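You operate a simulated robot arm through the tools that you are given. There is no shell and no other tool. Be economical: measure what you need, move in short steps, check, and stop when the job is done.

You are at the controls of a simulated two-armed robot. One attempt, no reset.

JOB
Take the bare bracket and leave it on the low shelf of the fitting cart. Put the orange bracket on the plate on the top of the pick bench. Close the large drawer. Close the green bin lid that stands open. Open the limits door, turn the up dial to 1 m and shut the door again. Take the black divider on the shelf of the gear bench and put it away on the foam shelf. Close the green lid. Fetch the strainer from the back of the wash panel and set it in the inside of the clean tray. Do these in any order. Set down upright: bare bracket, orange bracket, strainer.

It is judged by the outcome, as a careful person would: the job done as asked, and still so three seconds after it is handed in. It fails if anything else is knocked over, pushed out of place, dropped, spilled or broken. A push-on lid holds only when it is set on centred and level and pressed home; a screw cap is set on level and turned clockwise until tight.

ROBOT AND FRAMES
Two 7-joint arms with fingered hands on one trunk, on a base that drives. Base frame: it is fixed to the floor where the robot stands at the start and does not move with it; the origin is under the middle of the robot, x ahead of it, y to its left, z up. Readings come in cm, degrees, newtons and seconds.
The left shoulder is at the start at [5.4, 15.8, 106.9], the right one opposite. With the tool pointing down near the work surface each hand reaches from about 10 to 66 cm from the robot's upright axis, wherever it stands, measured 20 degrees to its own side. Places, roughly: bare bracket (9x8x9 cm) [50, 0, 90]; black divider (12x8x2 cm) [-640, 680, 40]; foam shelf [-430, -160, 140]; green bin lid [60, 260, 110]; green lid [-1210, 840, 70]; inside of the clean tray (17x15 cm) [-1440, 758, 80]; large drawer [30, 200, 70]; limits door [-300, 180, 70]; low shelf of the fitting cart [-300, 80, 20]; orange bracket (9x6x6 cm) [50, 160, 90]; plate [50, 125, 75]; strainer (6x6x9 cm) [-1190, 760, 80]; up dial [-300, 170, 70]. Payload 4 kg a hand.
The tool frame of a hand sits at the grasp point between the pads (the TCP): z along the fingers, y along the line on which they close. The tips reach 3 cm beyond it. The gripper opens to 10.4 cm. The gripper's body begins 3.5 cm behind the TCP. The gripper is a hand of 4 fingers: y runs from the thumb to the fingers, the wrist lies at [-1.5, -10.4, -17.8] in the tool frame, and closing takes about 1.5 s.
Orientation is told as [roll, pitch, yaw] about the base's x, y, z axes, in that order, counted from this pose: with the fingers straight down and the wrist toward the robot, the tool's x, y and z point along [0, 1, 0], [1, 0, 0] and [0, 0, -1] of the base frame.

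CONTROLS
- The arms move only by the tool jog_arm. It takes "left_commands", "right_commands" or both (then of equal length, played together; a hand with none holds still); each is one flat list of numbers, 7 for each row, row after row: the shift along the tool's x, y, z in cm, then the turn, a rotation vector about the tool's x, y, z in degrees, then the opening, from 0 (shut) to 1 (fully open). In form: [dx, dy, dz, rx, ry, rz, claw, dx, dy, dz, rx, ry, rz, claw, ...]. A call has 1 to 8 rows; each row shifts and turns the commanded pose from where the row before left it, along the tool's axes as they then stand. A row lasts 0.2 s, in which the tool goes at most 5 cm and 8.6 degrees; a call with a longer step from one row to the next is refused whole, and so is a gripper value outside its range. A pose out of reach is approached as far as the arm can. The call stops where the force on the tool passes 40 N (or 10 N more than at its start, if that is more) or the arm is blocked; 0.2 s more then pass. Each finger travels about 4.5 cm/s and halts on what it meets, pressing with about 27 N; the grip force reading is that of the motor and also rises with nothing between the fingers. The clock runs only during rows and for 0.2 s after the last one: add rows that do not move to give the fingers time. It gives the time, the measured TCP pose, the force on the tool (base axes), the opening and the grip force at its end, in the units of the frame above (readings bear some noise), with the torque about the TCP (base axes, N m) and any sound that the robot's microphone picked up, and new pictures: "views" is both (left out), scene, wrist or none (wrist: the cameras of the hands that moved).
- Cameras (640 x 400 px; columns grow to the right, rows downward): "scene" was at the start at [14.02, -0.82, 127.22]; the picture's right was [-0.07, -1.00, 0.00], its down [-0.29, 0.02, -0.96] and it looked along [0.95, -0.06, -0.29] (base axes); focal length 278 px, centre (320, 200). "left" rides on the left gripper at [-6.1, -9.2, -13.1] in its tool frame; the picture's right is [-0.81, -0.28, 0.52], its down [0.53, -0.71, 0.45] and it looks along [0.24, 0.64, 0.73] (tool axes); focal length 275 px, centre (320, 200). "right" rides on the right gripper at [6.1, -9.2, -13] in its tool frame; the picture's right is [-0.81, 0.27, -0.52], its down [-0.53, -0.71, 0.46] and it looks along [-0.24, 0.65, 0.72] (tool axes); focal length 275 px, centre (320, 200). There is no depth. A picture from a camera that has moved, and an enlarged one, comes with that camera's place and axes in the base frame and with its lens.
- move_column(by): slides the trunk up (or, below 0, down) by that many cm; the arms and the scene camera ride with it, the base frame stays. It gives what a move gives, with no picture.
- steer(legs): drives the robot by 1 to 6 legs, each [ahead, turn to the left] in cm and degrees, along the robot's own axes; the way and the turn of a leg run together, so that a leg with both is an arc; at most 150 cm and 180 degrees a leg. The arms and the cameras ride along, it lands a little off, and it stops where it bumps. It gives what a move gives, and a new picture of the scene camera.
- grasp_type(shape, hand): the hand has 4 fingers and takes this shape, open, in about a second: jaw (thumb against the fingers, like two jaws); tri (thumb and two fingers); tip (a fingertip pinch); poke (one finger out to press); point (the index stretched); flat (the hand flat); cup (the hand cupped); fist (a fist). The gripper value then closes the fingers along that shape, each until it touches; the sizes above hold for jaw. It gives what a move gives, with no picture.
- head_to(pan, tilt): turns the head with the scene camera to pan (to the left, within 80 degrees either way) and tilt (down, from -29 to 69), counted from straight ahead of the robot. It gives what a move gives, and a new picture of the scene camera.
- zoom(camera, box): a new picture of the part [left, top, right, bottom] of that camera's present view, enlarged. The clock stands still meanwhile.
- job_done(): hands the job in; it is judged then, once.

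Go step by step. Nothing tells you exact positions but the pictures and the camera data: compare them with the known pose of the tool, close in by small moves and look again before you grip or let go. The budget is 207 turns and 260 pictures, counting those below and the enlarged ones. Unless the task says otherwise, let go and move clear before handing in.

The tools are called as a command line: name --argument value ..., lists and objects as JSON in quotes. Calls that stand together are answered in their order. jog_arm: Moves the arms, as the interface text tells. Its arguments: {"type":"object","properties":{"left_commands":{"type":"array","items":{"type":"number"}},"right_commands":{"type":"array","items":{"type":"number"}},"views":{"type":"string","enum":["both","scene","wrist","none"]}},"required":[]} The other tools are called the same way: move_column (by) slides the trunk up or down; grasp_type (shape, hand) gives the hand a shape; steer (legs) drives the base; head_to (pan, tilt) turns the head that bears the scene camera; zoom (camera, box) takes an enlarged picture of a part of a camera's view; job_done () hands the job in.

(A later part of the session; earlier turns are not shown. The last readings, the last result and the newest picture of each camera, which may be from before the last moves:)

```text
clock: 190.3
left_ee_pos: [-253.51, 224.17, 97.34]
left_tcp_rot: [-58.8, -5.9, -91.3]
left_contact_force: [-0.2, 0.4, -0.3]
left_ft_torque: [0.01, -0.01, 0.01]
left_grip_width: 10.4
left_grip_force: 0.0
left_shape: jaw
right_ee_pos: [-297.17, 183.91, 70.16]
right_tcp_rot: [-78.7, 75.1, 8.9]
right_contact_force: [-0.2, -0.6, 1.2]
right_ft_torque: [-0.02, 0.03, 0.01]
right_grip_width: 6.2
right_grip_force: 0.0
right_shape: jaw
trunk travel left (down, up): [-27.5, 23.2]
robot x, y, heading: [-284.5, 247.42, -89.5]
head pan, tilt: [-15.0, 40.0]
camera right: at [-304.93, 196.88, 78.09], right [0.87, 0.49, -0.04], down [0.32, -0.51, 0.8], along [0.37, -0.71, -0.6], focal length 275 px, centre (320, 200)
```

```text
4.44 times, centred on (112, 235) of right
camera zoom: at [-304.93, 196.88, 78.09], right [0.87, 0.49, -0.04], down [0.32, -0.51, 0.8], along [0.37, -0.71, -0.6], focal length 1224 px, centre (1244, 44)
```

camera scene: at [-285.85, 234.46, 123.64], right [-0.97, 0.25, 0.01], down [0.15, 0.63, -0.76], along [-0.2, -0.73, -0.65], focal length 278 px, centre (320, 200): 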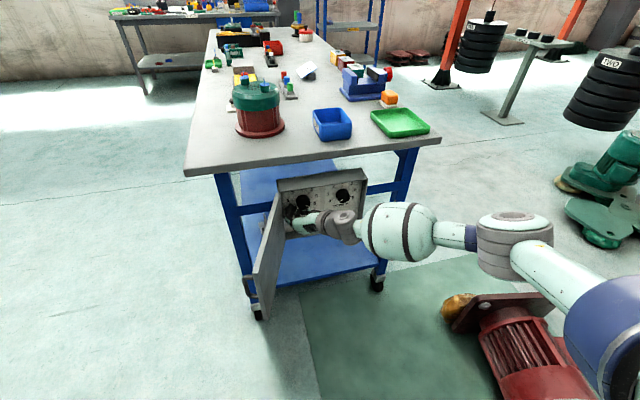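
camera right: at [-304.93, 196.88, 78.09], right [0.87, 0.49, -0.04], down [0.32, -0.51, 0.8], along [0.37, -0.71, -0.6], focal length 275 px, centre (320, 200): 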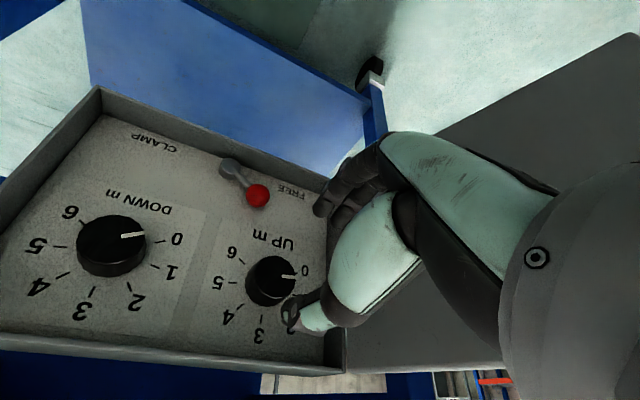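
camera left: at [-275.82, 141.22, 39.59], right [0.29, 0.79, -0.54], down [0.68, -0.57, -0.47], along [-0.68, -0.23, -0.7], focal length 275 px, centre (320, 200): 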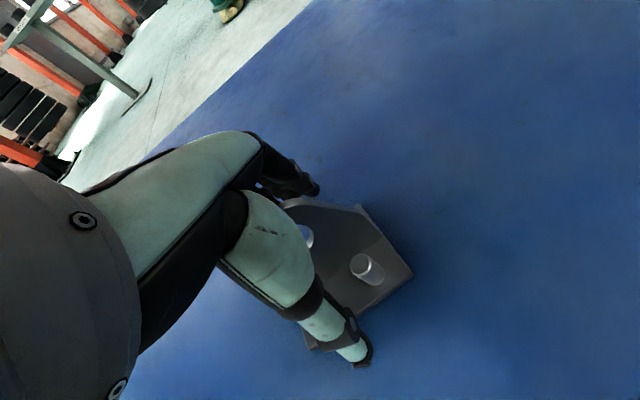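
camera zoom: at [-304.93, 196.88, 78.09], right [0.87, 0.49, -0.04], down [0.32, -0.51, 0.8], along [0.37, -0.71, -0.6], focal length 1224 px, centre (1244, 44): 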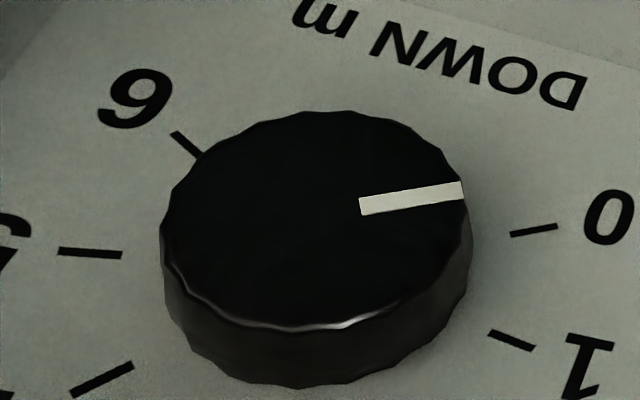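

Pointer is at ≈0.47, so it needs ~20° clockwise. I regrip and turn back.

jog_arm --right_commands '[0, 0, 4, 0, 0, 0, 0.6, 0, 0, 3.8, 0, 0, 0, 0.6, 0, 0, 0, 0, 0, 0, 0.3, 0, 0, 0, 0, 0, 0, 0, 0, 0, 0, 0, 0, 0, 0, 0, 0, 0, 0, 0, 0, 0, 0, 0, 0, 0, 0, 0, 0, 0, 0, 0, 0, 0, 0, 0]' --views "none"

jog_arm --right_commands '[0, 0, 0, 0, 0, 7, 0, 0, 0, 0, 0, 0, 7, 0, 0, 0, 0, 0, 0, 7, 0, 0, 0, 0, 0, 0, 0, 0]' --views "wrist"

zoom --camera "scene" --box '[264, 168, 376, 238]'

```text
clock: 192.1
left_ee_pos: [-253.39, 224.07, 97.26]
left_tcp_rot: [-58.7, -5.9, -91.2]
left_contact_force: [0.2, 0.2, 0.1]
left_ft_torque: [-0.03, 0.01, 0.0]
left_grip_width: 10.4
left_grip_force: 0.0
left_shape: jaw
right_ee_pos: [-297.09, 175.91, 69.89]
right_tcp_rot: [-79.1, 75.3, 8.7]
right_contact_force: [0.1, -3.2, 2.8]
right_ft_torque: [-0.1, 0.01, -0.05]
right_grip_width: 3.39
right_grip_force: 27.1
right_shape: jaw
trunk travel left (down, up): [-27.5, 23.2]
robot x, y, heading: [-284.77, 247.76, -89.7]
head pan, tilt: [-15.0, 40.0]
```

```text
clock: 193.1
left_ee_pos: [-253.45, 224.03, 97.22]
left_tcp_rot: [-58.7, -5.9, -91.2]
left_contact_force: [-0.2, 0.5, -0.7]
left_ft_torque: [-0.02, -0.03, -0.01]
left_grip_width: 10.37
left_grip_force: 0.1
left_shape: jaw
right_ee_pos: [-297.44, 175.77, 69.68]
right_tcp_rot: [-85.2, 54.6, 1.9]
right_contact_force: [-3.0, -13.4, 3.6]
right_ft_torque: [-0.04, 0.02, -0.02]
right_grip_width: 3.28
right_grip_force: 27.0
right_shape: jaw
trunk travel left (down, up): [-27.5, 23.2]
robot x, y, heading: [-284.76, 247.25, -89.5]
head pan, tilt: [-15.0, 40.0]
camera right: at [-307.23, 189.12, 74.3], right [0.84, 0.47, 0.27], down [0.0, -0.5, 0.87], along [0.55, -0.72, -0.42], focal length 275 px, centre (320, 200)
```

right: 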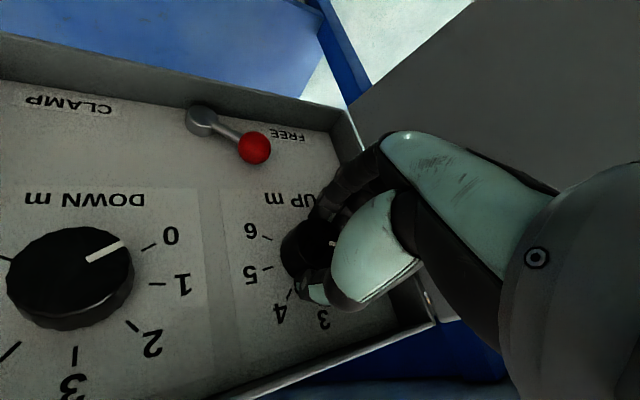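

```text
5.71 times, centred on (320, 203) of scene
camera zoom: at [-285.91, 234.34, 123.63], right [-0.97, 0.25, 0.01], down [0.16, 0.63, -0.76], along [-0.2, -0.73, -0.65], focal length 1590 px, centre (320, 183)
```

zoom: 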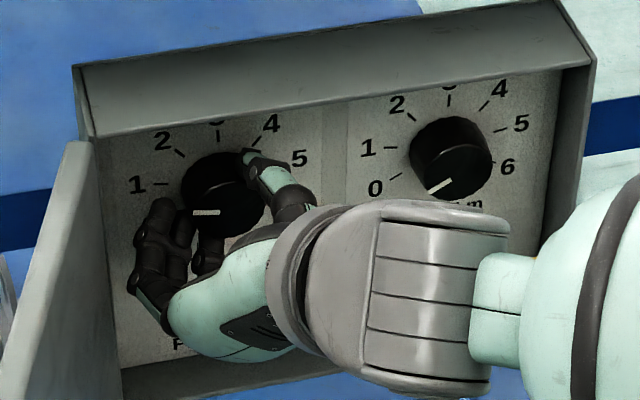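

The pointer is now parallel with the 1 mark. I release and verify.

jog_arm --right_commands '[0, 0, 0, 0, 0, 0, 0.3, 0, 0, 0, 0, 0, 0, 0.6, 0, 0, 0, 0, 0, 0, 0.6, 0, 0, -4, 0, 0, 0, 0.6, 0, 0, -4, 0, 0, 0, 0.5, 0, 0, -3, 0, 0, 8.4, 0.3, 0, 0, 0, 0, 0, 8.4, 0, 0, 0, 0, 0, 0, 8.4, 0]' --views "wrist"

zoom --camera "right" --box '[180, 190, 340, 290]'

zoom --camera "scene" --box '[278, 178, 342, 218]'

```text
clock: 194.9
left_ee_pos: [-253.35, 224.13, 97.3]
left_tcp_rot: [-58.7, -6.0, -91.1]
left_contact_force: [0.5, 0.0, 0.6]
left_ft_torque: [0.03, 0.0, 0.02]
left_grip_width: 10.37
left_grip_force: 0.1
left_shape: jaw
right_ee_pos: [-296.97, 187.22, 70.27]
right_tcp_rot: [-86.7, 29.3, -0.3]
right_contact_force: [-0.2, 0.7, -0.4]
right_ft_torque: [-0.01, 0.03, 0.01]
right_grip_width: 0.03
right_grip_force: 0.6
right_shape: jaw
trunk travel left (down, up): [-27.5, 23.2]
robot x, y, heading: [-284.82, 247.56, -89.5]
head pan, tilt: [-15.0, 40.0]
camera right: at [-307.45, 200.58, 70.1], right [0.65, 0.47, 0.6], down [-0.38, -0.48, 0.79], along [0.66, -0.74, -0.14], focal length 275 px, centre (320, 200)
```

right: 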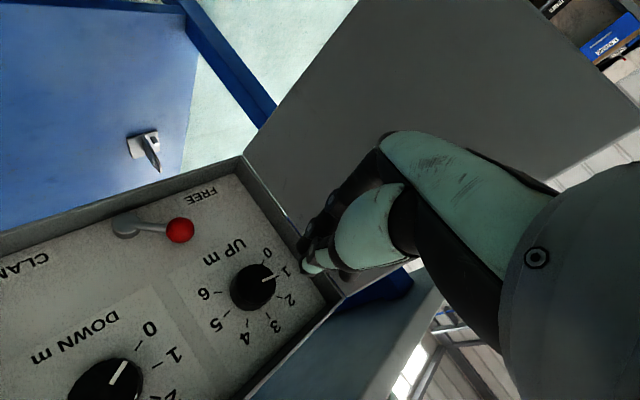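

```text
4.00 times, centred on (260, 240) of right
camera zoom: at [-307.45, 200.58, 70.1], right [0.65, 0.47, 0.6], down [-0.38, -0.48, 0.79], along [0.66, -0.74, -0.14], focal length 1101 px, centre (560, 40)
```

zoom: 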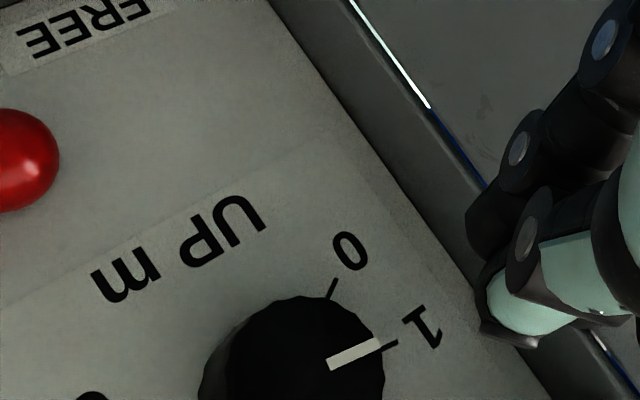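

```text
10.00 times, centred on (310, 198) of scene
camera zoom: at [-285.94, 234.49, 123.64], right [-0.97, 0.25, 0.01], down [0.16, 0.63, -0.76], along [-0.2, -0.73, -0.65], focal length 2783 px, centre (420, 220)
```

zoom: 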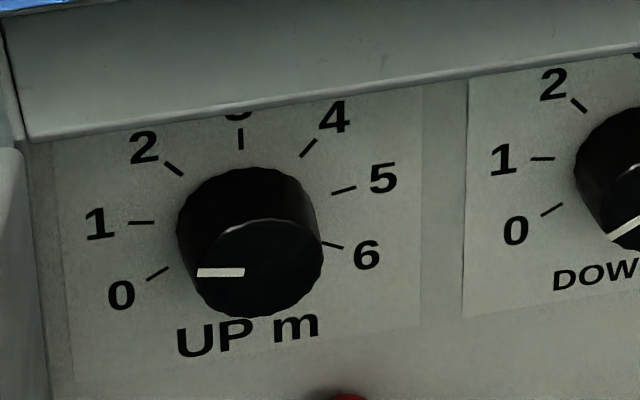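

Dial reads exactly 1. Now I put the lever back to CLAMP: bring the closed fingers to the left of the ball.

jog_arm --right_commands '[0, 0, 0, 0, 0, 8.4, 0, 0, 0, 0, 0, 0, 8.4, 0, 0, 0, 0, 0, 0, 8.4, 0, 0, 0, 0, 0, 0, 4, 0, 2.7, 0.3, 0, 0, 0, 0, 0, 2.7, 0.3, 0, 0, 0, 0, 0, 2.7, 0.4, 2, 0, 0, 0, 0]' --views "wrist"

```text
clock: 196.5
left_ee_pos: [-253.48, 223.97, 97.32]
left_tcp_rot: [-58.9, -5.8, -91.2]
left_contact_force: [-1.6, 0.3, 0.2]
left_ft_torque: [0.02, 0.01, 0.0]
left_grip_width: 10.39
left_grip_force: 0.0
left_shape: jaw
right_ee_pos: [-296.03, 185.82, 61.8]
right_tcp_rot: [-87.1, 0.2, -1.9]
right_contact_force: [0.2, 0.3, 0.0]
right_ft_torque: [0.01, 0.0, -0.02]
right_grip_width: 0.0
right_grip_force: 27.6
right_shape: jaw
trunk travel left (down, up): [-27.5, 23.2]
robot x, y, heading: [-284.88, 247.51, -89.4]
head pan, tilt: [-15.0, 40.0]
camera right: at [-304.79, 199.49, 56.25], right [0.29, 0.47, 0.83], down [-0.73, -0.46, 0.51], along [0.62, -0.76, 0.2], focal length 275 px, centre (320, 200)
```

right: 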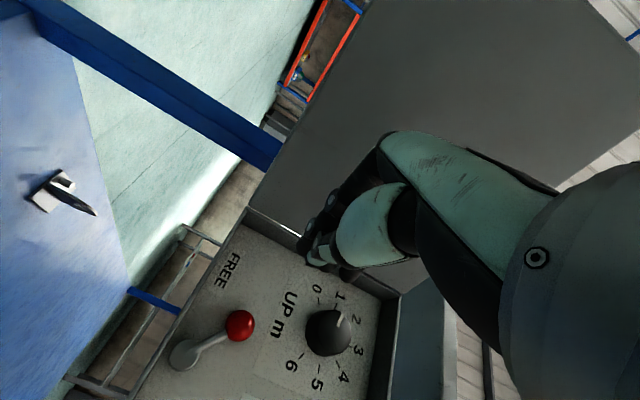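

Aligned left of the ball. I go in 8.5 cm and push right.

jog_arm --right_commands '[0, 0, 3, 0, 0, 0, 0, 0, 0, 3, 0, 0, 0, 0, 0, 0, 2.5, 0, 0, 0, 0, 0, -1.2, 0, 0, 0, 0, 0, 0, -1.2, 0, 0, 0, 0, 0, 0, -1.2, 0, 0, 0, 0, 0, 0, -1.2, 0, 0, 0, 0, 0, 0, -1.2, 0, 0, 0, 0, 0]' --views "wrist"

```text
clock: 198.3
left_ee_pos: [-253.44, 224.14, 97.24]
left_tcp_rot: [-58.8, -5.9, -91.3]
left_contact_force: [0.1, 0.4, -1.0]
left_ft_torque: [0.02, 0.01, 0.0]
left_grip_width: 10.39
left_grip_force: 0.1
left_shape: jaw
right_ee_pos: [-302.49, 177.22, 61.54]
right_tcp_rot: [-86.9, 0.2, -2.1]
right_contact_force: [0.5, 0.7, 0.6]
right_ft_torque: [0.03, 0.0, 0.0]
right_grip_width: 0.01
right_grip_force: 26.6
right_shape: jaw
trunk travel left (down, up): [-27.5, 23.2]
robot x, y, heading: [-284.49, 247.68, -89.5]
head pan, tilt: [-15.0, 40.0]
camera right: at [-311.17, 190.96, 56.06], right [0.3, 0.46, 0.83], down [-0.73, -0.46, 0.51], along [0.62, -0.76, 0.2], focal length 275 px, centre (320, 200)
```

right: 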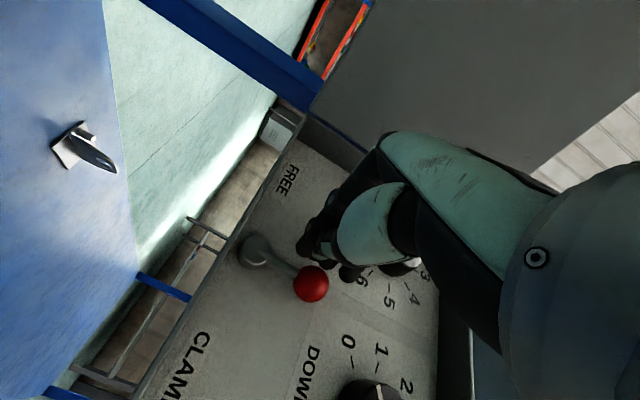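

jog_arm --right_commands '[0, -1.2, 0, 0, 0, 0, 0, 0.2, -1.2, 0, 0, 0, 0, 0, 0.2, -1.2, 0, 0, 0, 0, 0, 0, -0.8, 0, 0, 0, 0, 0]' --views "wrist"

```text
clock: 199.3
left_ee_pos: [-253.34, 224.25, 97.23]
left_tcp_rot: [-58.8, -5.9, -91.2]
left_contact_force: [1.0, 0.3, 0.6]
left_ft_torque: [0.0, 0.02, 0.01]
left_grip_width: 10.38
left_grip_force: 0.1
left_shape: jaw
right_ee_pos: [-306.44, 177.48, 61.16]
right_tcp_rot: [-87.2, 0.2, -1.4]
right_contact_force: [12.8, 11.6, 0.3]
right_ft_torque: [0.03, -0.01, 0.42]
right_grip_width: 0.0
right_grip_force: 26.8
right_shape: jaw
trunk travel left (down, up): [-27.5, 23.2]
robot x, y, heading: [-284.75, 247.69, -89.6]
head pan, tilt: [-15.0, 40.0]
camera right: at [-315.21, 191.09, 55.64], right [0.29, 0.47, 0.83], down [-0.72, -0.46, 0.51], along [0.63, -0.75, 0.21], focal length 275 px, centre (320, 200)
```

right: 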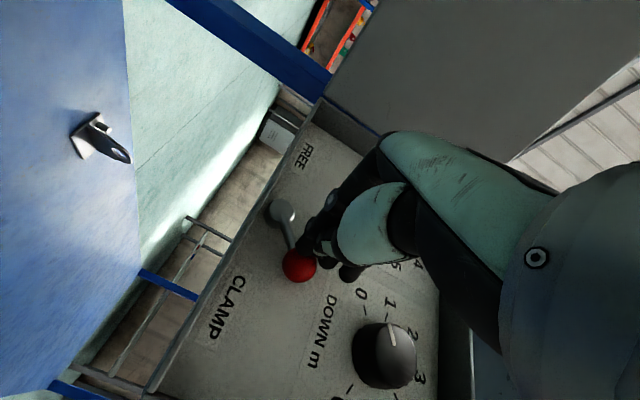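

The lever is back at CLAMP. I back out with the base and swing the hand round to the outside of the door.

steer --legs '[[-32, 0]]'

zoom --camera "scene" --box '[250, 110, 380, 192]'

jog_arm --right_commands '[-0.8, 4.6, 0, 0, 0, 0, 0, -0.8, 4.6, 0, 0, 0, 0, 0, -0.8, 4.6, 0, 0, 0, 0, 0, -0.8, 4.6, 0, 0, 0, 0, 0, -0.8, 4.6, 0, 0, 0, 0, 0, -0.8, 4.6, 0, 0, 0, 0, 0, 0, 4.6, 0, 0, 0, 0, 0, 0, 4.6, 0, 0, 0, 0, 0]' --views "scene"

```text
clock: 201.6
left_ee_pos: [-253.87, 256.08, 97.22]
left_tcp_rot: [-58.7, -6.0, -91.5]
left_contact_force: [-0.1, -0.2, -0.2]
left_ft_torque: [0.02, 0.01, 0.01]
left_grip_width: 10.38
left_grip_force: 0.0
left_shape: jaw
right_ee_pos: [-307.34, 209.75, 61.26]
right_tcp_rot: [-87.1, 0.1, -2.1]
right_contact_force: [0.6, 0.3, 0.3]
right_ft_torque: [0.01, 0.0, -0.02]
right_grip_width: 0.01
right_grip_force: 26.7
right_shape: jaw
trunk travel left (down, up): [-27.5, 23.2]
robot x, y, heading: [-285.04, 279.88, -90.0]
head pan, tilt: [-15.0, 40.0]
camera scene: at [-286.19, 266.68, 123.65], right [-0.97, 0.25, 0.01], down [0.16, 0.63, -0.76], along [-0.2, -0.73, -0.65], focal length 278 px, centre (320, 200)
```

scene: 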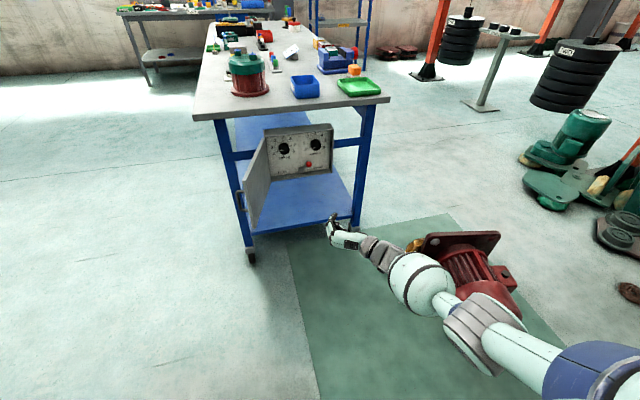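

```text
4.88 times, centred on (315, 151) of scene
camera zoom: at [-286.19, 266.68, 123.65], right [-0.97, 0.25, 0.01], down [0.16, 0.63, -0.76], along [-0.2, -0.73, -0.65], focal length 1358 px, centre (344, 439)
```

zoom: 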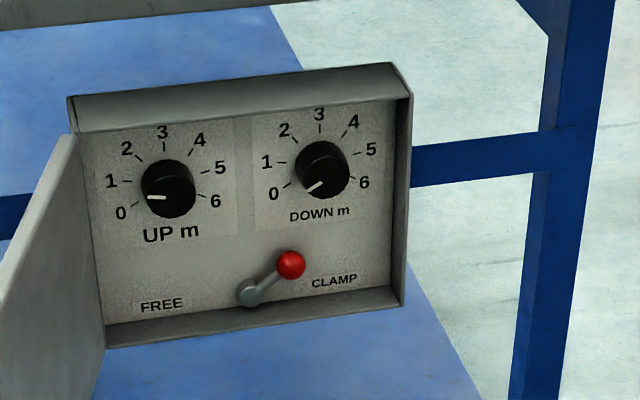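

```text
clock: 203.4
left_ee_pos: [-253.41, 257.01, 97.51]
left_tcp_rot: [-57.3, -7.2, -93.1]
left_contact_force: [-0.1, -0.4, -0.1]
left_ft_torque: [-0.01, 0.03, -0.03]
left_grip_width: 10.37
left_grip_force: 0.2
left_shape: jaw
right_ee_pos: [-270.67, 208.89, 67.02]
right_tcp_rot: [-88.0, -0.3, -2.0]
right_contact_force: [0.4, 0.4, -0.8]
right_ft_torque: [0.02, 0.0, -0.02]
right_grip_width: 0.02
right_grip_force: 26.5
right_shape: jaw
right hand out of reach, approached as far as the arm can: row 8
trunk travel left (down, up): [-27.5, 23.2]
robot x, y, heading: [-284.35, 279.68, -90.0]
head pan, tilt: [-15.0, 40.0]
camera scene: at [-286.09, 266.6, 123.64], right [-0.97, 0.25, 0.01], down [0.16, 0.63, -0.76], along [-0.2, -0.73, -0.65], focal length 278 px, centre (320, 200)
```

scene: 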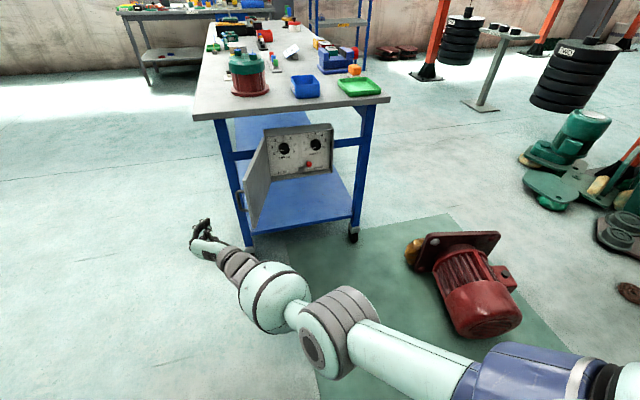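

Dial 1, lever CLAMP as found. Now I drive ahead with the hand outside the door and sweep it shut.

steer --legs '[[13, 0]]'

jog_arm --right_commands '[0, -3, 0, 0, 0, 0, 0, 0, -3, 0, 0, 0, 0, 0, 0, -3, 0, 0, 0, 0, 0, 0, -3, 0, 0, 0, 0, 0, 0, -3, 0, 0, 0, 0, 0, 0, -3, 0, 0, 0, 0, 0, 0, -3, 0, 0, 0, 0, 0]' --views "scene"

```text
clock: 204.7
left_ee_pos: [-253.6, 243.49, 97.49]
left_tcp_rot: [-57.1, -7.2, -93.3]
left_contact_force: [-0.3, 0.1, 0.5]
left_ft_torque: [-0.03, -0.01, -0.05]
left_grip_width: 10.4
left_grip_force: 0.2
left_shape: jaw
right_ee_pos: [-270.95, 195.27, 66.96]
right_tcp_rot: [-87.9, -0.3, -2.2]
right_contact_force: [-0.1, 0.6, -0.2]
right_ft_torque: [-0.03, -0.01, 0.01]
right_grip_width: 0.02
right_grip_force: 27.0
right_shape: jaw
trunk travel left (down, up): [-27.5, 23.2]
robot x, y, heading: [-284.92, 266.41, -90.0]
head pan, tilt: [-15.0, 40.0]
camera scene: at [-286.2, 253.09, 123.63], right [-0.97, 0.26, 0.01], down [0.16, 0.63, -0.76], along [-0.2, -0.73, -0.65], focal length 278 px, centre (320, 200)
```

scene: 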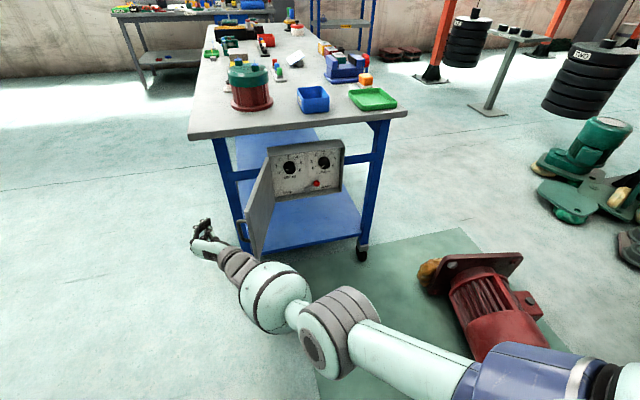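

```text
clock: 206.3
left_ee_pos: [-253.42, 244.47, 97.76]
left_tcp_rot: [-55.7, -8.3, -94.8]
left_contact_force: [-0.7, -0.2, 0.9]
left_ft_torque: [-0.05, 0.04, 0.0]
left_grip_width: 10.36
left_grip_force: 0.0
left_shape: jaw
right_ee_pos: [-292.36, 196.87, 67.43]
right_tcp_rot: [-88.5, -0.7, -2.2]
right_contact_force: [-0.5, 0.2, -0.5]
right_ft_torque: [-0.01, 0.01, 0.01]
right_grip_width: 0.02
right_grip_force: 27.0
right_shape: jaw
trunk travel left (down, up): [-27.5, 23.2]
robot x, y, heading: [-284.94, 266.44, -90.1]
head pan, tilt: [-15.0, 40.0]
camera scene: at [-286.23, 253.14, 123.63], right [-0.97, 0.26, 0.01], down [0.16, 0.63, -0.76], along [-0.2, -0.73, -0.65], focal length 278 px, centre (320, 200)
```

scene: 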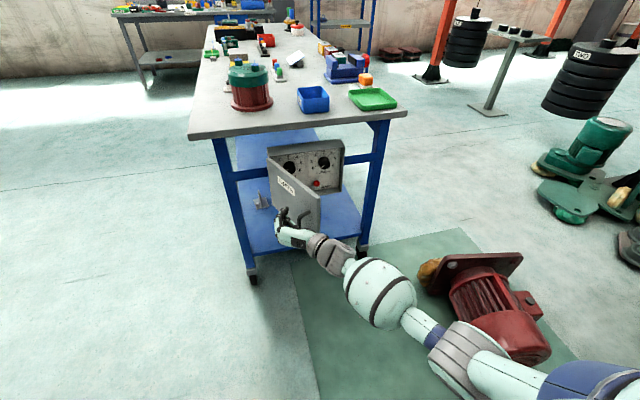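

Door swings. I push diagonally right and forward.

jog_arm --right_commands '[0, -2.5, 2, 0, 0, 0, 0, 0, -2.5, 2.5, 0, 0, 0, 0, 0, -2, 3, 0, 0, 0, 0, 0, -1, 3, 0, 0, 0, 0, 0, 0, 2.5, 0, 0, 0, 0, 0, 0, 2, 0, 0, 0, 0, 0, 0, 1.5, 0, 0, 0, 0]' --views "scene"

zoom --camera "scene" --box '[240, 125, 380, 213]'

```text
clock: 207.9
left_ee_pos: [-253.48, 244.49, 97.87]
left_tcp_rot: [-55.7, -8.2, -94.8]
left_contact_force: [0.4, -0.7, 0.6]
left_ft_torque: [0.02, 0.02, -0.01]
left_grip_width: 10.38
left_grip_force: 0.0
left_shape: jaw
right_ee_pos: [-299.08, 188.5, 67.73]
right_tcp_rot: [-88.7, -0.7, -2.2]
right_contact_force: [0.1, 0.2, -0.2]
right_ft_torque: [-0.02, 0.01, -0.01]
right_grip_width: 0.0
right_grip_force: 26.5
right_shape: jaw
right hand out of reach, approached as far as the arm can: row 4, 5, 6, 7
trunk travel left (down, up): [-27.5, 23.2]
robot x, y, heading: [-284.76, 266.16, -89.7]
head pan, tilt: [-15.0, 40.0]
camera scene: at [-286.16, 253.15, 123.64], right [-0.97, 0.26, 0.01], down [0.16, 0.63, -0.76], along [-0.2, -0.73, -0.65], focal length 278 px, centre (320, 200)
```

scene: 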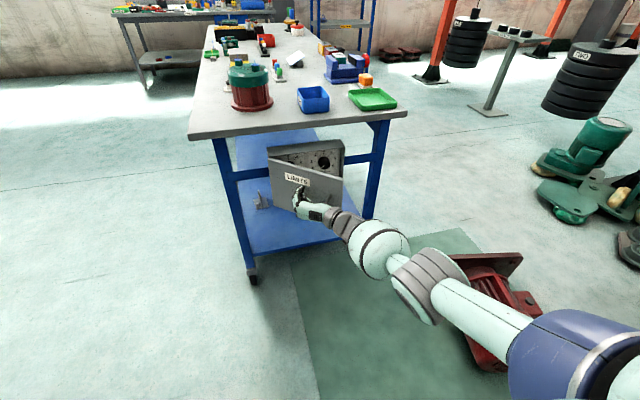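

```text
4.55 times, centred on (310, 169) of scene
camera zoom: at [-286.16, 253.15, 123.64], right [-0.97, 0.26, 0.01], down [0.16, 0.63, -0.76], along [-0.2, -0.73, -0.65], focal length 1265 px, centre (366, 341)
```

zoom: 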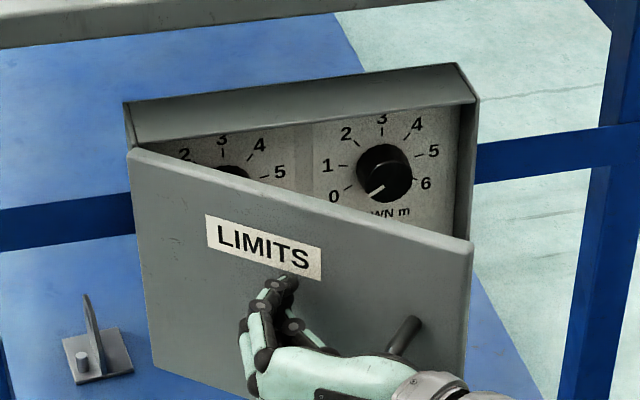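

At arm's reach; I drive forward to push the door home.

steer --legs '[[7, 0]]'

zoom --camera "scene" --box '[240, 130, 380, 218]'

```text
clock: 208.9
left_ee_pos: [-253.45, 236.83, 97.72]
left_tcp_rot: [-55.6, -7.8, -94.6]
left_contact_force: [-0.7, -0.8, 0.0]
left_ft_torque: [0.01, 0.01, -0.02]
left_grip_width: 10.39
left_grip_force: 0.1
left_shape: jaw
right_ee_pos: [-298.68, 180.91, 67.28]
right_tcp_rot: [-88.3, -0.6, -1.9]
right_contact_force: [0.1, -0.3, -0.5]
right_ft_torque: [-0.01, 0.0, 0.04]
right_grip_width: 0.0
right_grip_force: 27.5
right_shape: jaw
trunk travel left (down, up): [-27.5, 23.2]
robot x, y, heading: [-284.92, 258.89, -89.7]
head pan, tilt: [-15.0, 40.0]
camera scene: at [-286.11, 245.35, 123.58], right [-0.97, 0.25, 0.01], down [0.16, 0.64, -0.76], along [-0.2, -0.73, -0.65], focal length 278 px, centre (320, 200)
```

scene: 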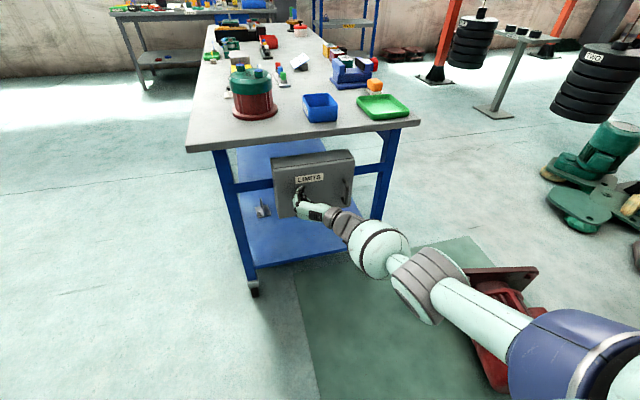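

```text
4.55 times, centred on (310, 174) of scene
camera zoom: at [-286.11, 245.35, 123.58], right [-0.97, 0.25, 0.01], down [0.16, 0.64, -0.76], along [-0.2, -0.73, -0.65], focal length 1265 px, centre (366, 318)
```

zoom: 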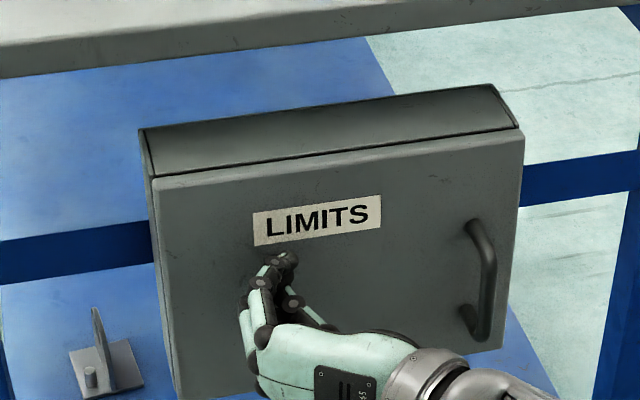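

It looks shut; I press a little to be sure.

jog_arm --right_commands '[0, 0, 1, 0, 0, 0, 0, 0, 0, 1, 0, 0, 0, 0, 0, 0, 1, 0, 0, 0, 0]' --views "none"

steer --legs '[[2, 0], [-35, 0]]'

zoom --camera "scene" --box '[240, 100, 360, 175]'

```text
clock: 209.7
left_ee_pos: [-253.25, 238.39, 98.21]
left_tcp_rot: [-54.0, -9.3, -96.1]
left_contact_force: [0.0, 0.4, -0.6]
left_ft_torque: [-0.03, -0.02, -0.01]
left_grip_width: 10.42
left_grip_force: 0.1
left_shape: jaw
right_ee_pos: [-298.75, 181.0, 68.6]
right_tcp_rot: [-89.4, -1.2, -1.9]
right_contact_force: [-0.9, 1.3, 1.3]
right_ft_torque: [-0.01, -0.03, 0.0]
right_grip_width: 0.0
right_grip_force: 26.8
right_shape: jaw
right hand out of reach, approached as far as the arm can: row 1, 2, 3
trunk travel left (down, up): [-27.5, 23.2]
robot x, y, heading: [-285.17, 259.0, -89.6]
head pan, tilt: [-15.0, 40.0]
```

```text
clock: 210.6
left_ee_pos: [-252.95, 238.8, 98.63]
left_tcp_rot: [-50.9, -10.7, -99.1]
left_contact_force: [-0.1, 0.3, -0.1]
left_ft_torque: [0.02, 0.02, 0.03]
left_grip_width: 10.4
left_grip_force: 0.0
left_shape: jaw
right_ee_pos: [-299.24, 180.43, 69.42]
right_tcp_rot: [-91.0, -2.0, -1.2]
right_contact_force: [0.4, -0.5, -0.2]
right_ft_torque: [0.03, -0.03, -0.04]
right_grip_width: 0.0
right_grip_force: 26.7
right_shape: jaw
trunk travel left (down, up): [-27.5, 23.2]
robot x, y, heading: [-284.9, 257.32, -89.5]
head pan, tilt: [-15.0, 40.0]
stopped in leg 1: the force on the tool passed its limit at 68 N (the readings are from after the stop); the commanded pose is now the measured one
camera scene: at [-286.14, 244.25, 123.62], right [-0.97, 0.25, 0.01], down [0.16, 0.63, -0.76], along [-0.2, -0.73, -0.65], focal length 278 px, centre (320, 200)
```

scene: 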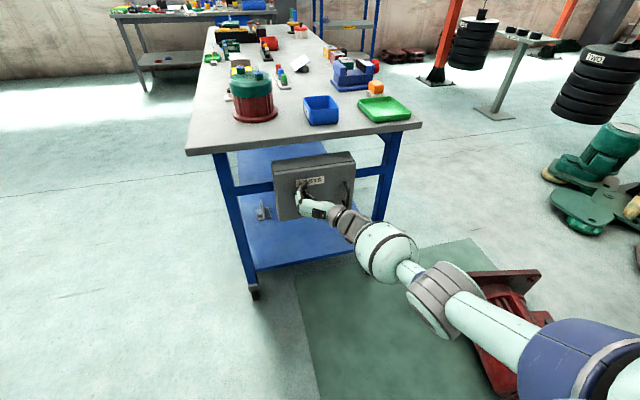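

```text
5.33 times, centred on (300, 138) of scene
camera zoom: at [-286.14, 244.25, 123.62], right [-0.97, 0.25, 0.01], down [0.16, 0.63, -0.76], along [-0.2, -0.73, -0.65], focal length 1484 px, centre (427, 533)
```

zoom: 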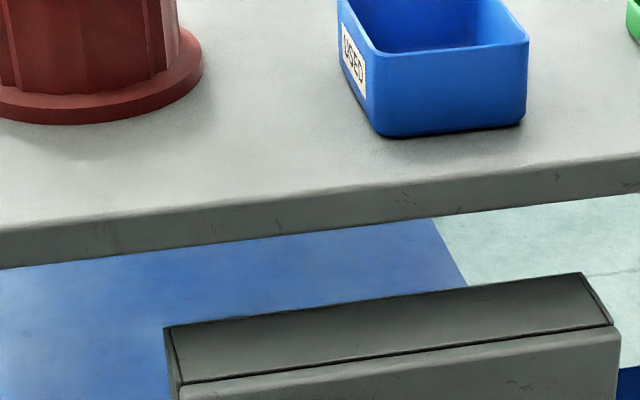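

The LIMITS door is shut. I back away and bring the right hand back to its neutral carry pose.

steer --legs '[[-40, 0]]'

jog_arm --right_commands '[0, 0, -4.5, 0, 8.4, 0, 1, 0, 0, -4.5, 0, 8.4, 0, 1, 0, 0, -4.5, 0, 8.4, 0, 1, 0, 0, -4.5, 0, 8.4, 0, 1, 0, 0, -4.5, 0, 8.4, 0, 1, 0, 0, -4.5, 0, 8.4, 0, 1, 0, 0, -4.5, 0, 8.4, 0, 1, 0, 0, -4.5, 0, 8.4, 0, 1]' --views "none"

jog_arm --right_commands '[0, 0, -4, 0, 8.4, 0, 1, 0, 0, -3, 0, 8.4, 0, 1, 0, 0, 0, 0, 4, 8.4, 1, 0, 0, 0, 0, 0, 8.4, 1, 0, 0, 0, 0, 0, 8.4, 1, 0, 0, 0, 0, 0, 8.4, 1, 0, 0, 0, 0, 0, 8.4, 1, 0, 0, 0, 0, 0, 8.4, 1]' --views "none"

jog_arm --right_commands '[0, 0, 0, 0, 0, 8.4, 1, 0, 0, 0, 0, 0, 8.4, 1, 0, 0, 0, 0, 0, 8.4, 1, 0, 0, 0, 0, 0, 8.4, 1, 0, 0, 0, 0, 0, 5, 1, 0, 0, 0, 0, 0, 0, 1]' --views "none"

```text
clock: 213.2
left_ee_pos: [-253.82, 279.33, 98.43]
left_tcp_rot: [-51.9, -10.0, -98.2]
left_contact_force: [0.0, -0.3, -0.1]
left_ft_torque: [-0.02, 0.02, -0.04]
left_grip_width: 10.37
left_grip_force: 0.1
left_shape: jaw
right_ee_pos: [-299.77, 221.41, 68.99]
right_tcp_rot: [-90.4, -2.0, -1.4]
right_contact_force: [0.8, -1.5, 0.1]
right_ft_torque: [-0.02, 0.02, 0.0]
right_grip_width: 0.0
right_grip_force: 27.1
right_shape: jaw
trunk travel left (down, up): [-27.5, 23.2]
robot x, y, heading: [-285.06, 298.69, -89.8]
head pan, tilt: [-15.0, 40.0]
camera scene: at [-287.09, 286.07, 123.51], right [-0.97, 0.26, 0.0], down [0.16, 0.63, -0.76], along [-0.2, -0.73, -0.65], focal length 278 px, centre (320, 200)
```

scene: 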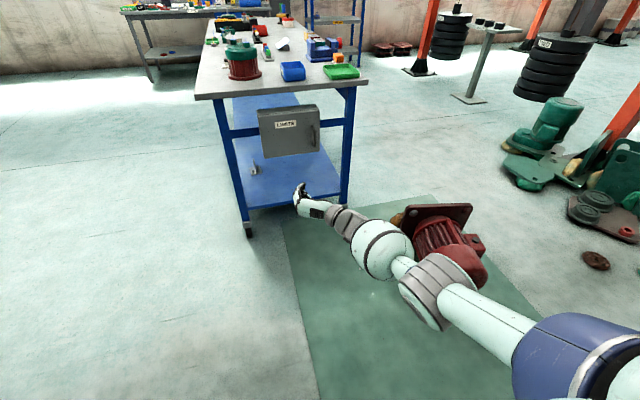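

```text
clock: 215.0
left_ee_pos: [-253.91, 280.21, 98.76]
left_tcp_rot: [-51.7, -10.7, -98.2]
left_contact_force: [-0.4, 0.3, 0.2]
left_ft_torque: [0.03, 0.03, 0.01]
left_grip_width: 10.41
left_grip_force: 0.0
left_shape: jaw
right_ee_pos: [-299.76, 252.09, 85.93]
right_tcp_rot: [-23.8, -2.0, -1.3]
right_contact_force: [-0.3, 0.4, 0.2]
right_ft_torque: [0.0, 0.02, -0.02]
right_grip_width: 10.44
right_grip_force: 0.0
right_shape: jaw
trunk travel left (down, up): [-27.5, 23.2]
robot x, y, heading: [-285.18, 298.67, -89.9]
head pan, tilt: [-15.0, 40.0]
```

```text
refused: row 3 steps farther than a row can; nothing moved
```

```text
clock: 216.4
left_ee_pos: [-253.88, 280.16, 98.64]
left_tcp_rot: [-51.7, -10.6, -98.2]
left_contact_force: [0.7, -0.1, 0.5]
left_ft_torque: [-0.01, 0.02, 0.03]
left_grip_width: 10.38
left_grip_force: 0.1
left_shape: jaw
right_ee_pos: [-299.67, 251.84, 85.74]
right_tcp_rot: [-17.8, -16.3, -37.9]
right_contact_force: [-0.5, 0.1, 0.5]
right_ft_torque: [-0.03, -0.01, 0.02]
right_grip_width: 10.38
right_grip_force: 0.1
right_shape: jaw
trunk travel left (down, up): [-27.5, 23.2]
robot x, y, heading: [-285.38, 298.72, -89.9]
head pan, tilt: [-15.0, 40.0]
```

jog_arm --right_commands '[0, 0, -4, 4.9, 6.3, 0, 1, 0, 0, -4, 4.9, 6.3, 0, 1, 0, 0, -4, 4.9, 6.3, 0, 1, 0, 0, -4, 0, 0, 8.4, 1, 0, 0, -4, 0, 0, 8.4, 1, 0, 0, -4, 0, 0, 8.4, 1, 0, 0, -4, 0, 0, 8.4, 1, 0, 0, 0, 0, 0, 8.4, 1]' --views "none"

jog_arm --right_commands '[0, 0, 0, 0, 0, 8.4, 1, 0, 0, 0, 0, 0, 2, 1]' --views "none"

steer --legs '[[0, 115], [150, 0], [110, 0]]'

```text
clock: 218.2
left_ee_pos: [-253.93, 280.14, 98.7]
left_tcp_rot: [-51.8, -10.6, -98.2]
left_contact_force: [0.8, -0.1, 0.2]
left_ft_torque: [-0.01, -0.03, 0.0]
left_grip_width: 10.39
left_grip_force: 0.1
left_shape: jaw
right_ee_pos: [-300.47, 255.3, 113.1]
right_tcp_rot: [2.3, -0.3, -82.1]
right_contact_force: [0.4, 0.7, 0.7]
right_ft_torque: [-0.03, 0.01, 0.01]
right_grip_width: 10.37
right_grip_force: 0.2
right_shape: jaw
trunk travel left (down, up): [-27.5, 23.2]
robot x, y, heading: [-285.04, 298.92, -89.9]
head pan, tilt: [-15.0, 40.0]
```

```text
clock: 218.8
left_ee_pos: [-253.94, 280.03, 98.69]
left_tcp_rot: [-51.8, -10.5, -98.2]
left_contact_force: [-0.7, -0.9, 0.8]
left_ft_torque: [-0.01, 0.01, 0.0]
left_grip_width: 10.37
left_grip_force: 0.1
left_shape: jaw
right_ee_pos: [-300.66, 255.15, 113.18]
right_tcp_rot: [2.3, 0.1, -92.4]
right_contact_force: [0.6, 1.2, -0.2]
right_ft_torque: [0.04, 0.0, 0.01]
right_grip_width: 10.38
right_grip_force: 0.1
right_shape: jaw
trunk travel left (down, up): [-27.5, 23.2]
robot x, y, heading: [-285.02, 298.82, -89.9]
head pan, tilt: [-15.0, 40.0]
```

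```text
clock: 237.8
left_ee_pos: [-36.11, 429.5, 98.57]
left_tcp_rot: [-51.6, -10.6, 12.4]
left_contact_force: [0.5, -0.3, 0.5]
left_ft_torque: [0.0, 0.02, -0.01]
left_grip_width: 10.41
left_grip_force: 0.0
left_shape: jaw
right_ee_pos: [3.65, 394.73, 113.18]
right_tcp_rot: [2.3, 0.1, 18.5]
right_contact_force: [0.2, 0.4, 0.8]
right_ft_torque: [0.01, -0.01, 0.01]
right_grip_width: 10.37
right_grip_force: 0.1
right_shape: jaw
trunk travel left (down, up): [-27.5, 23.2]
robot x, y, heading: [-42.36, 393.59, 21.1]
head pan, tilt: [-15.0, 40.0]
camera scene: at [-29.6, 395.97, 123.47], right [0.11, -0.99, 0.0], down [-0.65, -0.07, -0.76], along [0.75, 0.08, -0.65], focal length 278 px, centre (320, 200)
```

scene: 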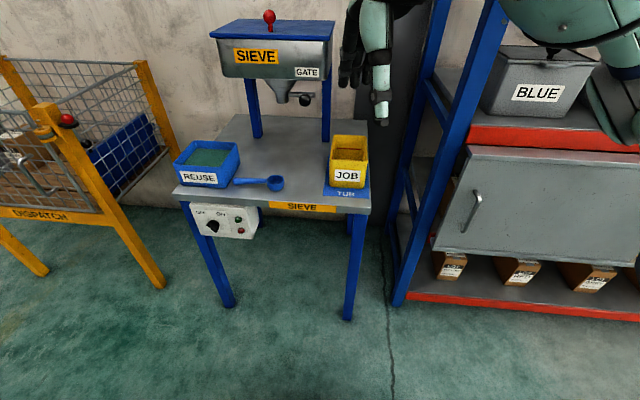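

I overshot along +y. I come back to in front of the green bin lid (y≈260) and face the wall.

steer --legs '[[0, -111], [133, 0], [0, 90]]'

head_to --pan 0 --tilt 20

```text
clock: 254.6
left_ee_pos: [-14.23, 293.34, 98.86]
left_tcp_rot: [-51.6, -11.2, -1.4]
left_contact_force: [-0.2, -0.1, -0.4]
left_ft_torque: [0.0, -0.02, 0.01]
left_grip_width: 10.4
left_grip_force: 0.2
left_shape: jaw
right_ee_pos: [16.15, 249.78, 113.68]
right_tcp_rot: [2.3, -0.6, 5.1]
right_contact_force: [0.0, -0.5, -0.2]
right_ft_torque: [0.02, 0.0, 0.02]
right_grip_width: 10.41
right_grip_force: 0.1
right_shape: jaw
trunk travel left (down, up): [-27.5, 23.2]
robot x, y, heading: [-27.41, 258.81, 7.5]
head pan, tilt: [-15.0, 40.0]
camera scene: at [-14.42, 258.13, 123.47], right [-0.13, -0.99, 0.0], down [-0.65, 0.08, -0.76], along [0.75, -0.1, -0.65], focal length 278 px, centre (320, 200)
```

scene: 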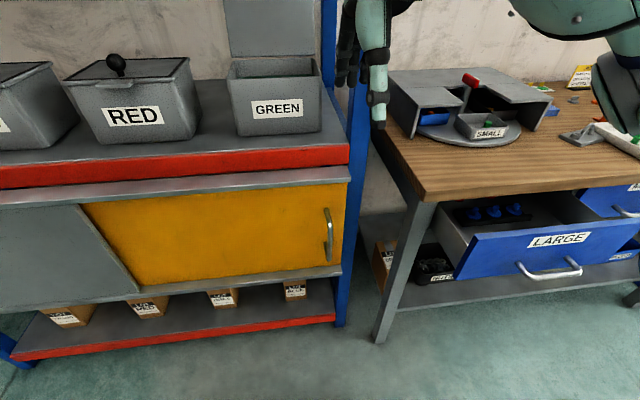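

```text
clock: 255.4
left_ee_pos: [-15.41, 293.09, 99.02]
left_tcp_rot: [-51.6, -12.1, -1.4]
left_contact_force: [-0.2, 0.3, -0.3]
left_ft_torque: [-0.02, 0.01, 0.0]
left_grip_width: 10.41
left_grip_force: 0.1
left_shape: jaw
right_ee_pos: [14.82, 249.6, 114.15]
right_tcp_rot: [2.3, -1.4, 5.0]
right_contact_force: [0.5, -0.1, -0.2]
right_ft_torque: [0.0, 0.0, 0.0]
right_grip_width: 10.39
right_grip_force: 0.1
right_shape: jaw
trunk travel left (down, up): [-27.5, 23.2]
robot x, y, heading: [-26.94, 258.71, 7.7]
head pan, tilt: [0.0, 20.0]
camera scene: at [-13.66, 260.45, 126.6], right [0.13, -0.99, 0.0], down [-0.35, -0.05, -0.94], along [0.93, 0.12, -0.35], focal length 278 px, centre (320, 200)
```

scene: 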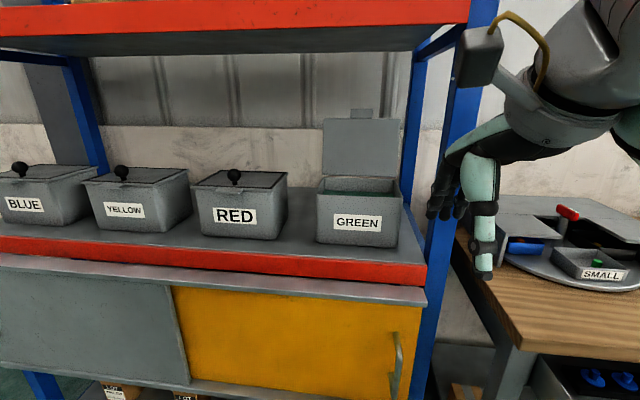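

The GREEN bin's lid stands upright, hinge at back (x≈65), top z≈121, y 247–269. I'll hook it from behind with the left hand, fingers pointing right; first shape the arms.

jog_arm --left_commands '[-2, 0, 0, 0, -6.4, -2.5, 0.5, -2, 0, 0, 0, -6.4, -2.5, 0.2, -2, 0, 0, 0, -6.4, -2.5, 0, -3, 0, 0, 0, -6.4, -2.5, 0, -3, 0, 0, 0, -6.4, -2.5, 0, -3, 0, 0, 0, -6.4, -2.5, 0]' --right_commands '[0, -2, 0, 0, 0, 0, 1, 0, -2, 0, 0, 0, 0, 1, 0, -2, 0, 0, 0, 0, 1, 0, -2, 0, 0, 0, 0, 1, 0, -2, 0, 0, 0, 0, 1, -2, -1, 0, 0, 0, 0, 1]' --views "none"

steer --legs '[[0, -7.5], [22, 0]]'

```text
clock: 256.9
left_ee_pos: [-16.91, 290.52, 113.25]
left_tcp_rot: [-90.6, 1.8, 3.4]
left_contact_force: [0.3, -0.3, 0.4]
left_ft_torque: [0.0, 0.0, 0.0]
left_grip_width: 0.0
left_grip_force: 2.0
left_shape: jaw
left hand out of reach, approached as far as the arm can: row 1, 2, 3, 4, 5
right_ee_pos: [3.94, 246.27, 113.75]
right_tcp_rot: [2.4, -1.5, 5.0]
right_contact_force: [-0.2, -0.2, 0.4]
right_ft_torque: [0.09, 0.02, 0.02]
right_grip_width: 10.38
right_grip_force: 0.1
right_shape: jaw
trunk travel left (down, up): [-27.5, 23.2]
robot x, y, heading: [-27.45, 258.69, 7.6]
head pan, tilt: [0.0, 20.0]
```

```text
clock: 259.2
left_ee_pos: [9.58, 288.92, 113.05]
left_tcp_rot: [-90.7, 1.8, -4.4]
left_contact_force: [0.3, -0.6, 0.3]
left_ft_torque: [0.01, -0.02, -0.04]
left_grip_width: 0.0
left_grip_force: 27.5
left_shape: jaw
right_ee_pos: [24.11, 242.36, 113.81]
right_tcp_rot: [2.3, -1.6, -2.9]
right_contact_force: [-0.3, 0.3, 0.6]
right_ft_torque: [-0.01, -0.02, -0.02]
right_grip_width: 10.38
right_grip_force: 0.1
right_shape: jaw
trunk travel left (down, up): [-27.5, 23.2]
robot x, y, heading: [-5.6, 258.96, -0.4]
head pan, tilt: [0.0, 20.0]
camera scene: at [8.58, 258.49, 126.62], right [-0.01, -1.0, 0.0], down [-0.35, 0.0, -0.94], along [0.94, 0.0, -0.35], focal length 278 px, centre (320, 200)
```

scene: 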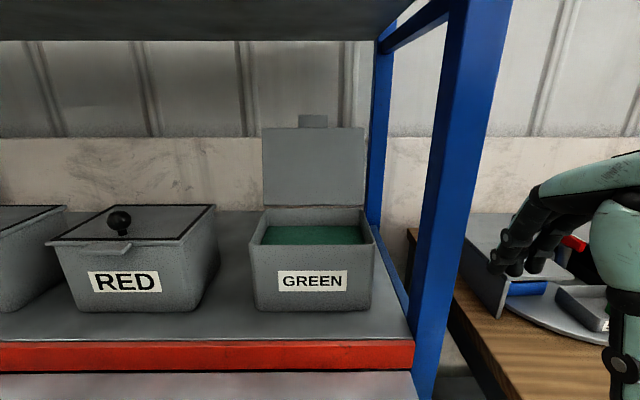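

I measured the lid leaning back: hinge (64, z 103) to top (71.5, z 120), y 249–271. I drive nearer and extend the left hand over to behind its left edge.

steer --legs '[[15, 0]]'

jog_arm --left_commands '[-4, 0, 0, 0, 0, 0, 0, -3, 3, 0, 0, 0, 0, 0, 0, 4.8, 0, 0, 0, 0, 0, 0, 4.8, 0, 0, 0, 0, 0, 0, 4.8, 0, 0, 0, 0, 0, 0, 4.8, 0, 0, 0, 0, 0, 0, 4.8, 0, 0, 0, 0, 0, 0, 0, 0, 0, 0, 0, 0]' --views "scene"

```text
clock: 260.5
left_ee_pos: [18.95, 288.87, 113.25]
left_tcp_rot: [-90.6, 0.9, -4.7]
left_contact_force: [-0.2, -0.2, -0.9]
left_ft_torque: [-0.01, 0.02, 0.0]
left_grip_width: 0.0
left_grip_force: 26.9
left_shape: jaw
right_ee_pos: [33.14, 242.12, 114.36]
right_tcp_rot: [2.3, -2.5, -2.7]
right_contact_force: [-1.2, 0.3, 1.0]
right_ft_torque: [0.0, 0.03, -0.03]
right_grip_width: 10.38
right_grip_force: 0.1
right_shape: jaw
trunk travel left (down, up): [-27.5, 23.2]
robot x, y, heading: [5.79, 258.74, -0.2]
head pan, tilt: [0.0, 20.0]
stopped in leg 1: the force on the tool passed its limit at 73 N (the readings are from after the stop); the commanded pose is now the measured one
camera scene: at [17.47, 258.41, 126.85], right [-0.01, -1.0, 0.0], down [-0.34, 0.0, -0.94], along [0.94, -0.01, -0.34], focal length 278 px, centre (320, 200)
```

scene: 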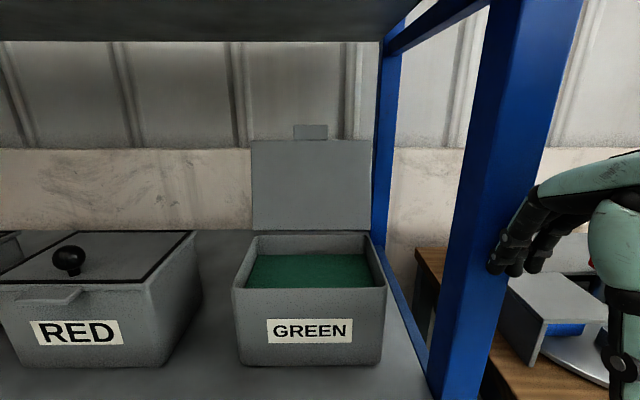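

```text
clock: 262.3
left_ee_pos: [47.82, 286.48, 114.52]
left_tcp_rot: [-90.7, 1.2, -4.7]
left_contact_force: [-0.8, 0.5, 0.2]
left_ft_torque: [0.01, -0.03, 0.03]
left_grip_width: 0.01
left_grip_force: 26.7
left_shape: jaw
left hand out of reach, approached as far as the arm can: row 1, 2
right_ee_pos: [33.93, 242.05, 114.12]
right_tcp_rot: [2.1, -2.1, -2.8]
right_contact_force: [-15.1, 1.4, -4.0]
right_ft_torque: [0.02, -0.06, -0.13]
right_grip_width: 10.2
right_grip_force: 0.0
right_shape: jaw
trunk travel left (down, up): [-27.5, 23.2]
robot x, y, heading: [6.25, 258.59, -0.4]
head pan, tilt: [0.0, 20.0]
camera scene: at [19.64, 258.38, 126.63], right [-0.01, -1.0, 0.0], down [-0.35, 0.0, -0.94], along [0.94, -0.01, -0.35], focal length 278 px, centre (320, 200)
```

scene: 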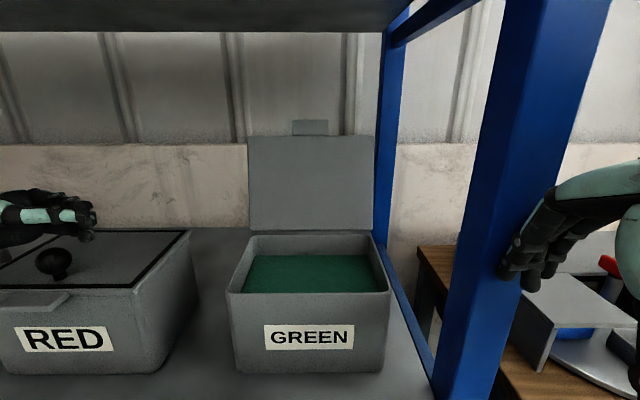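

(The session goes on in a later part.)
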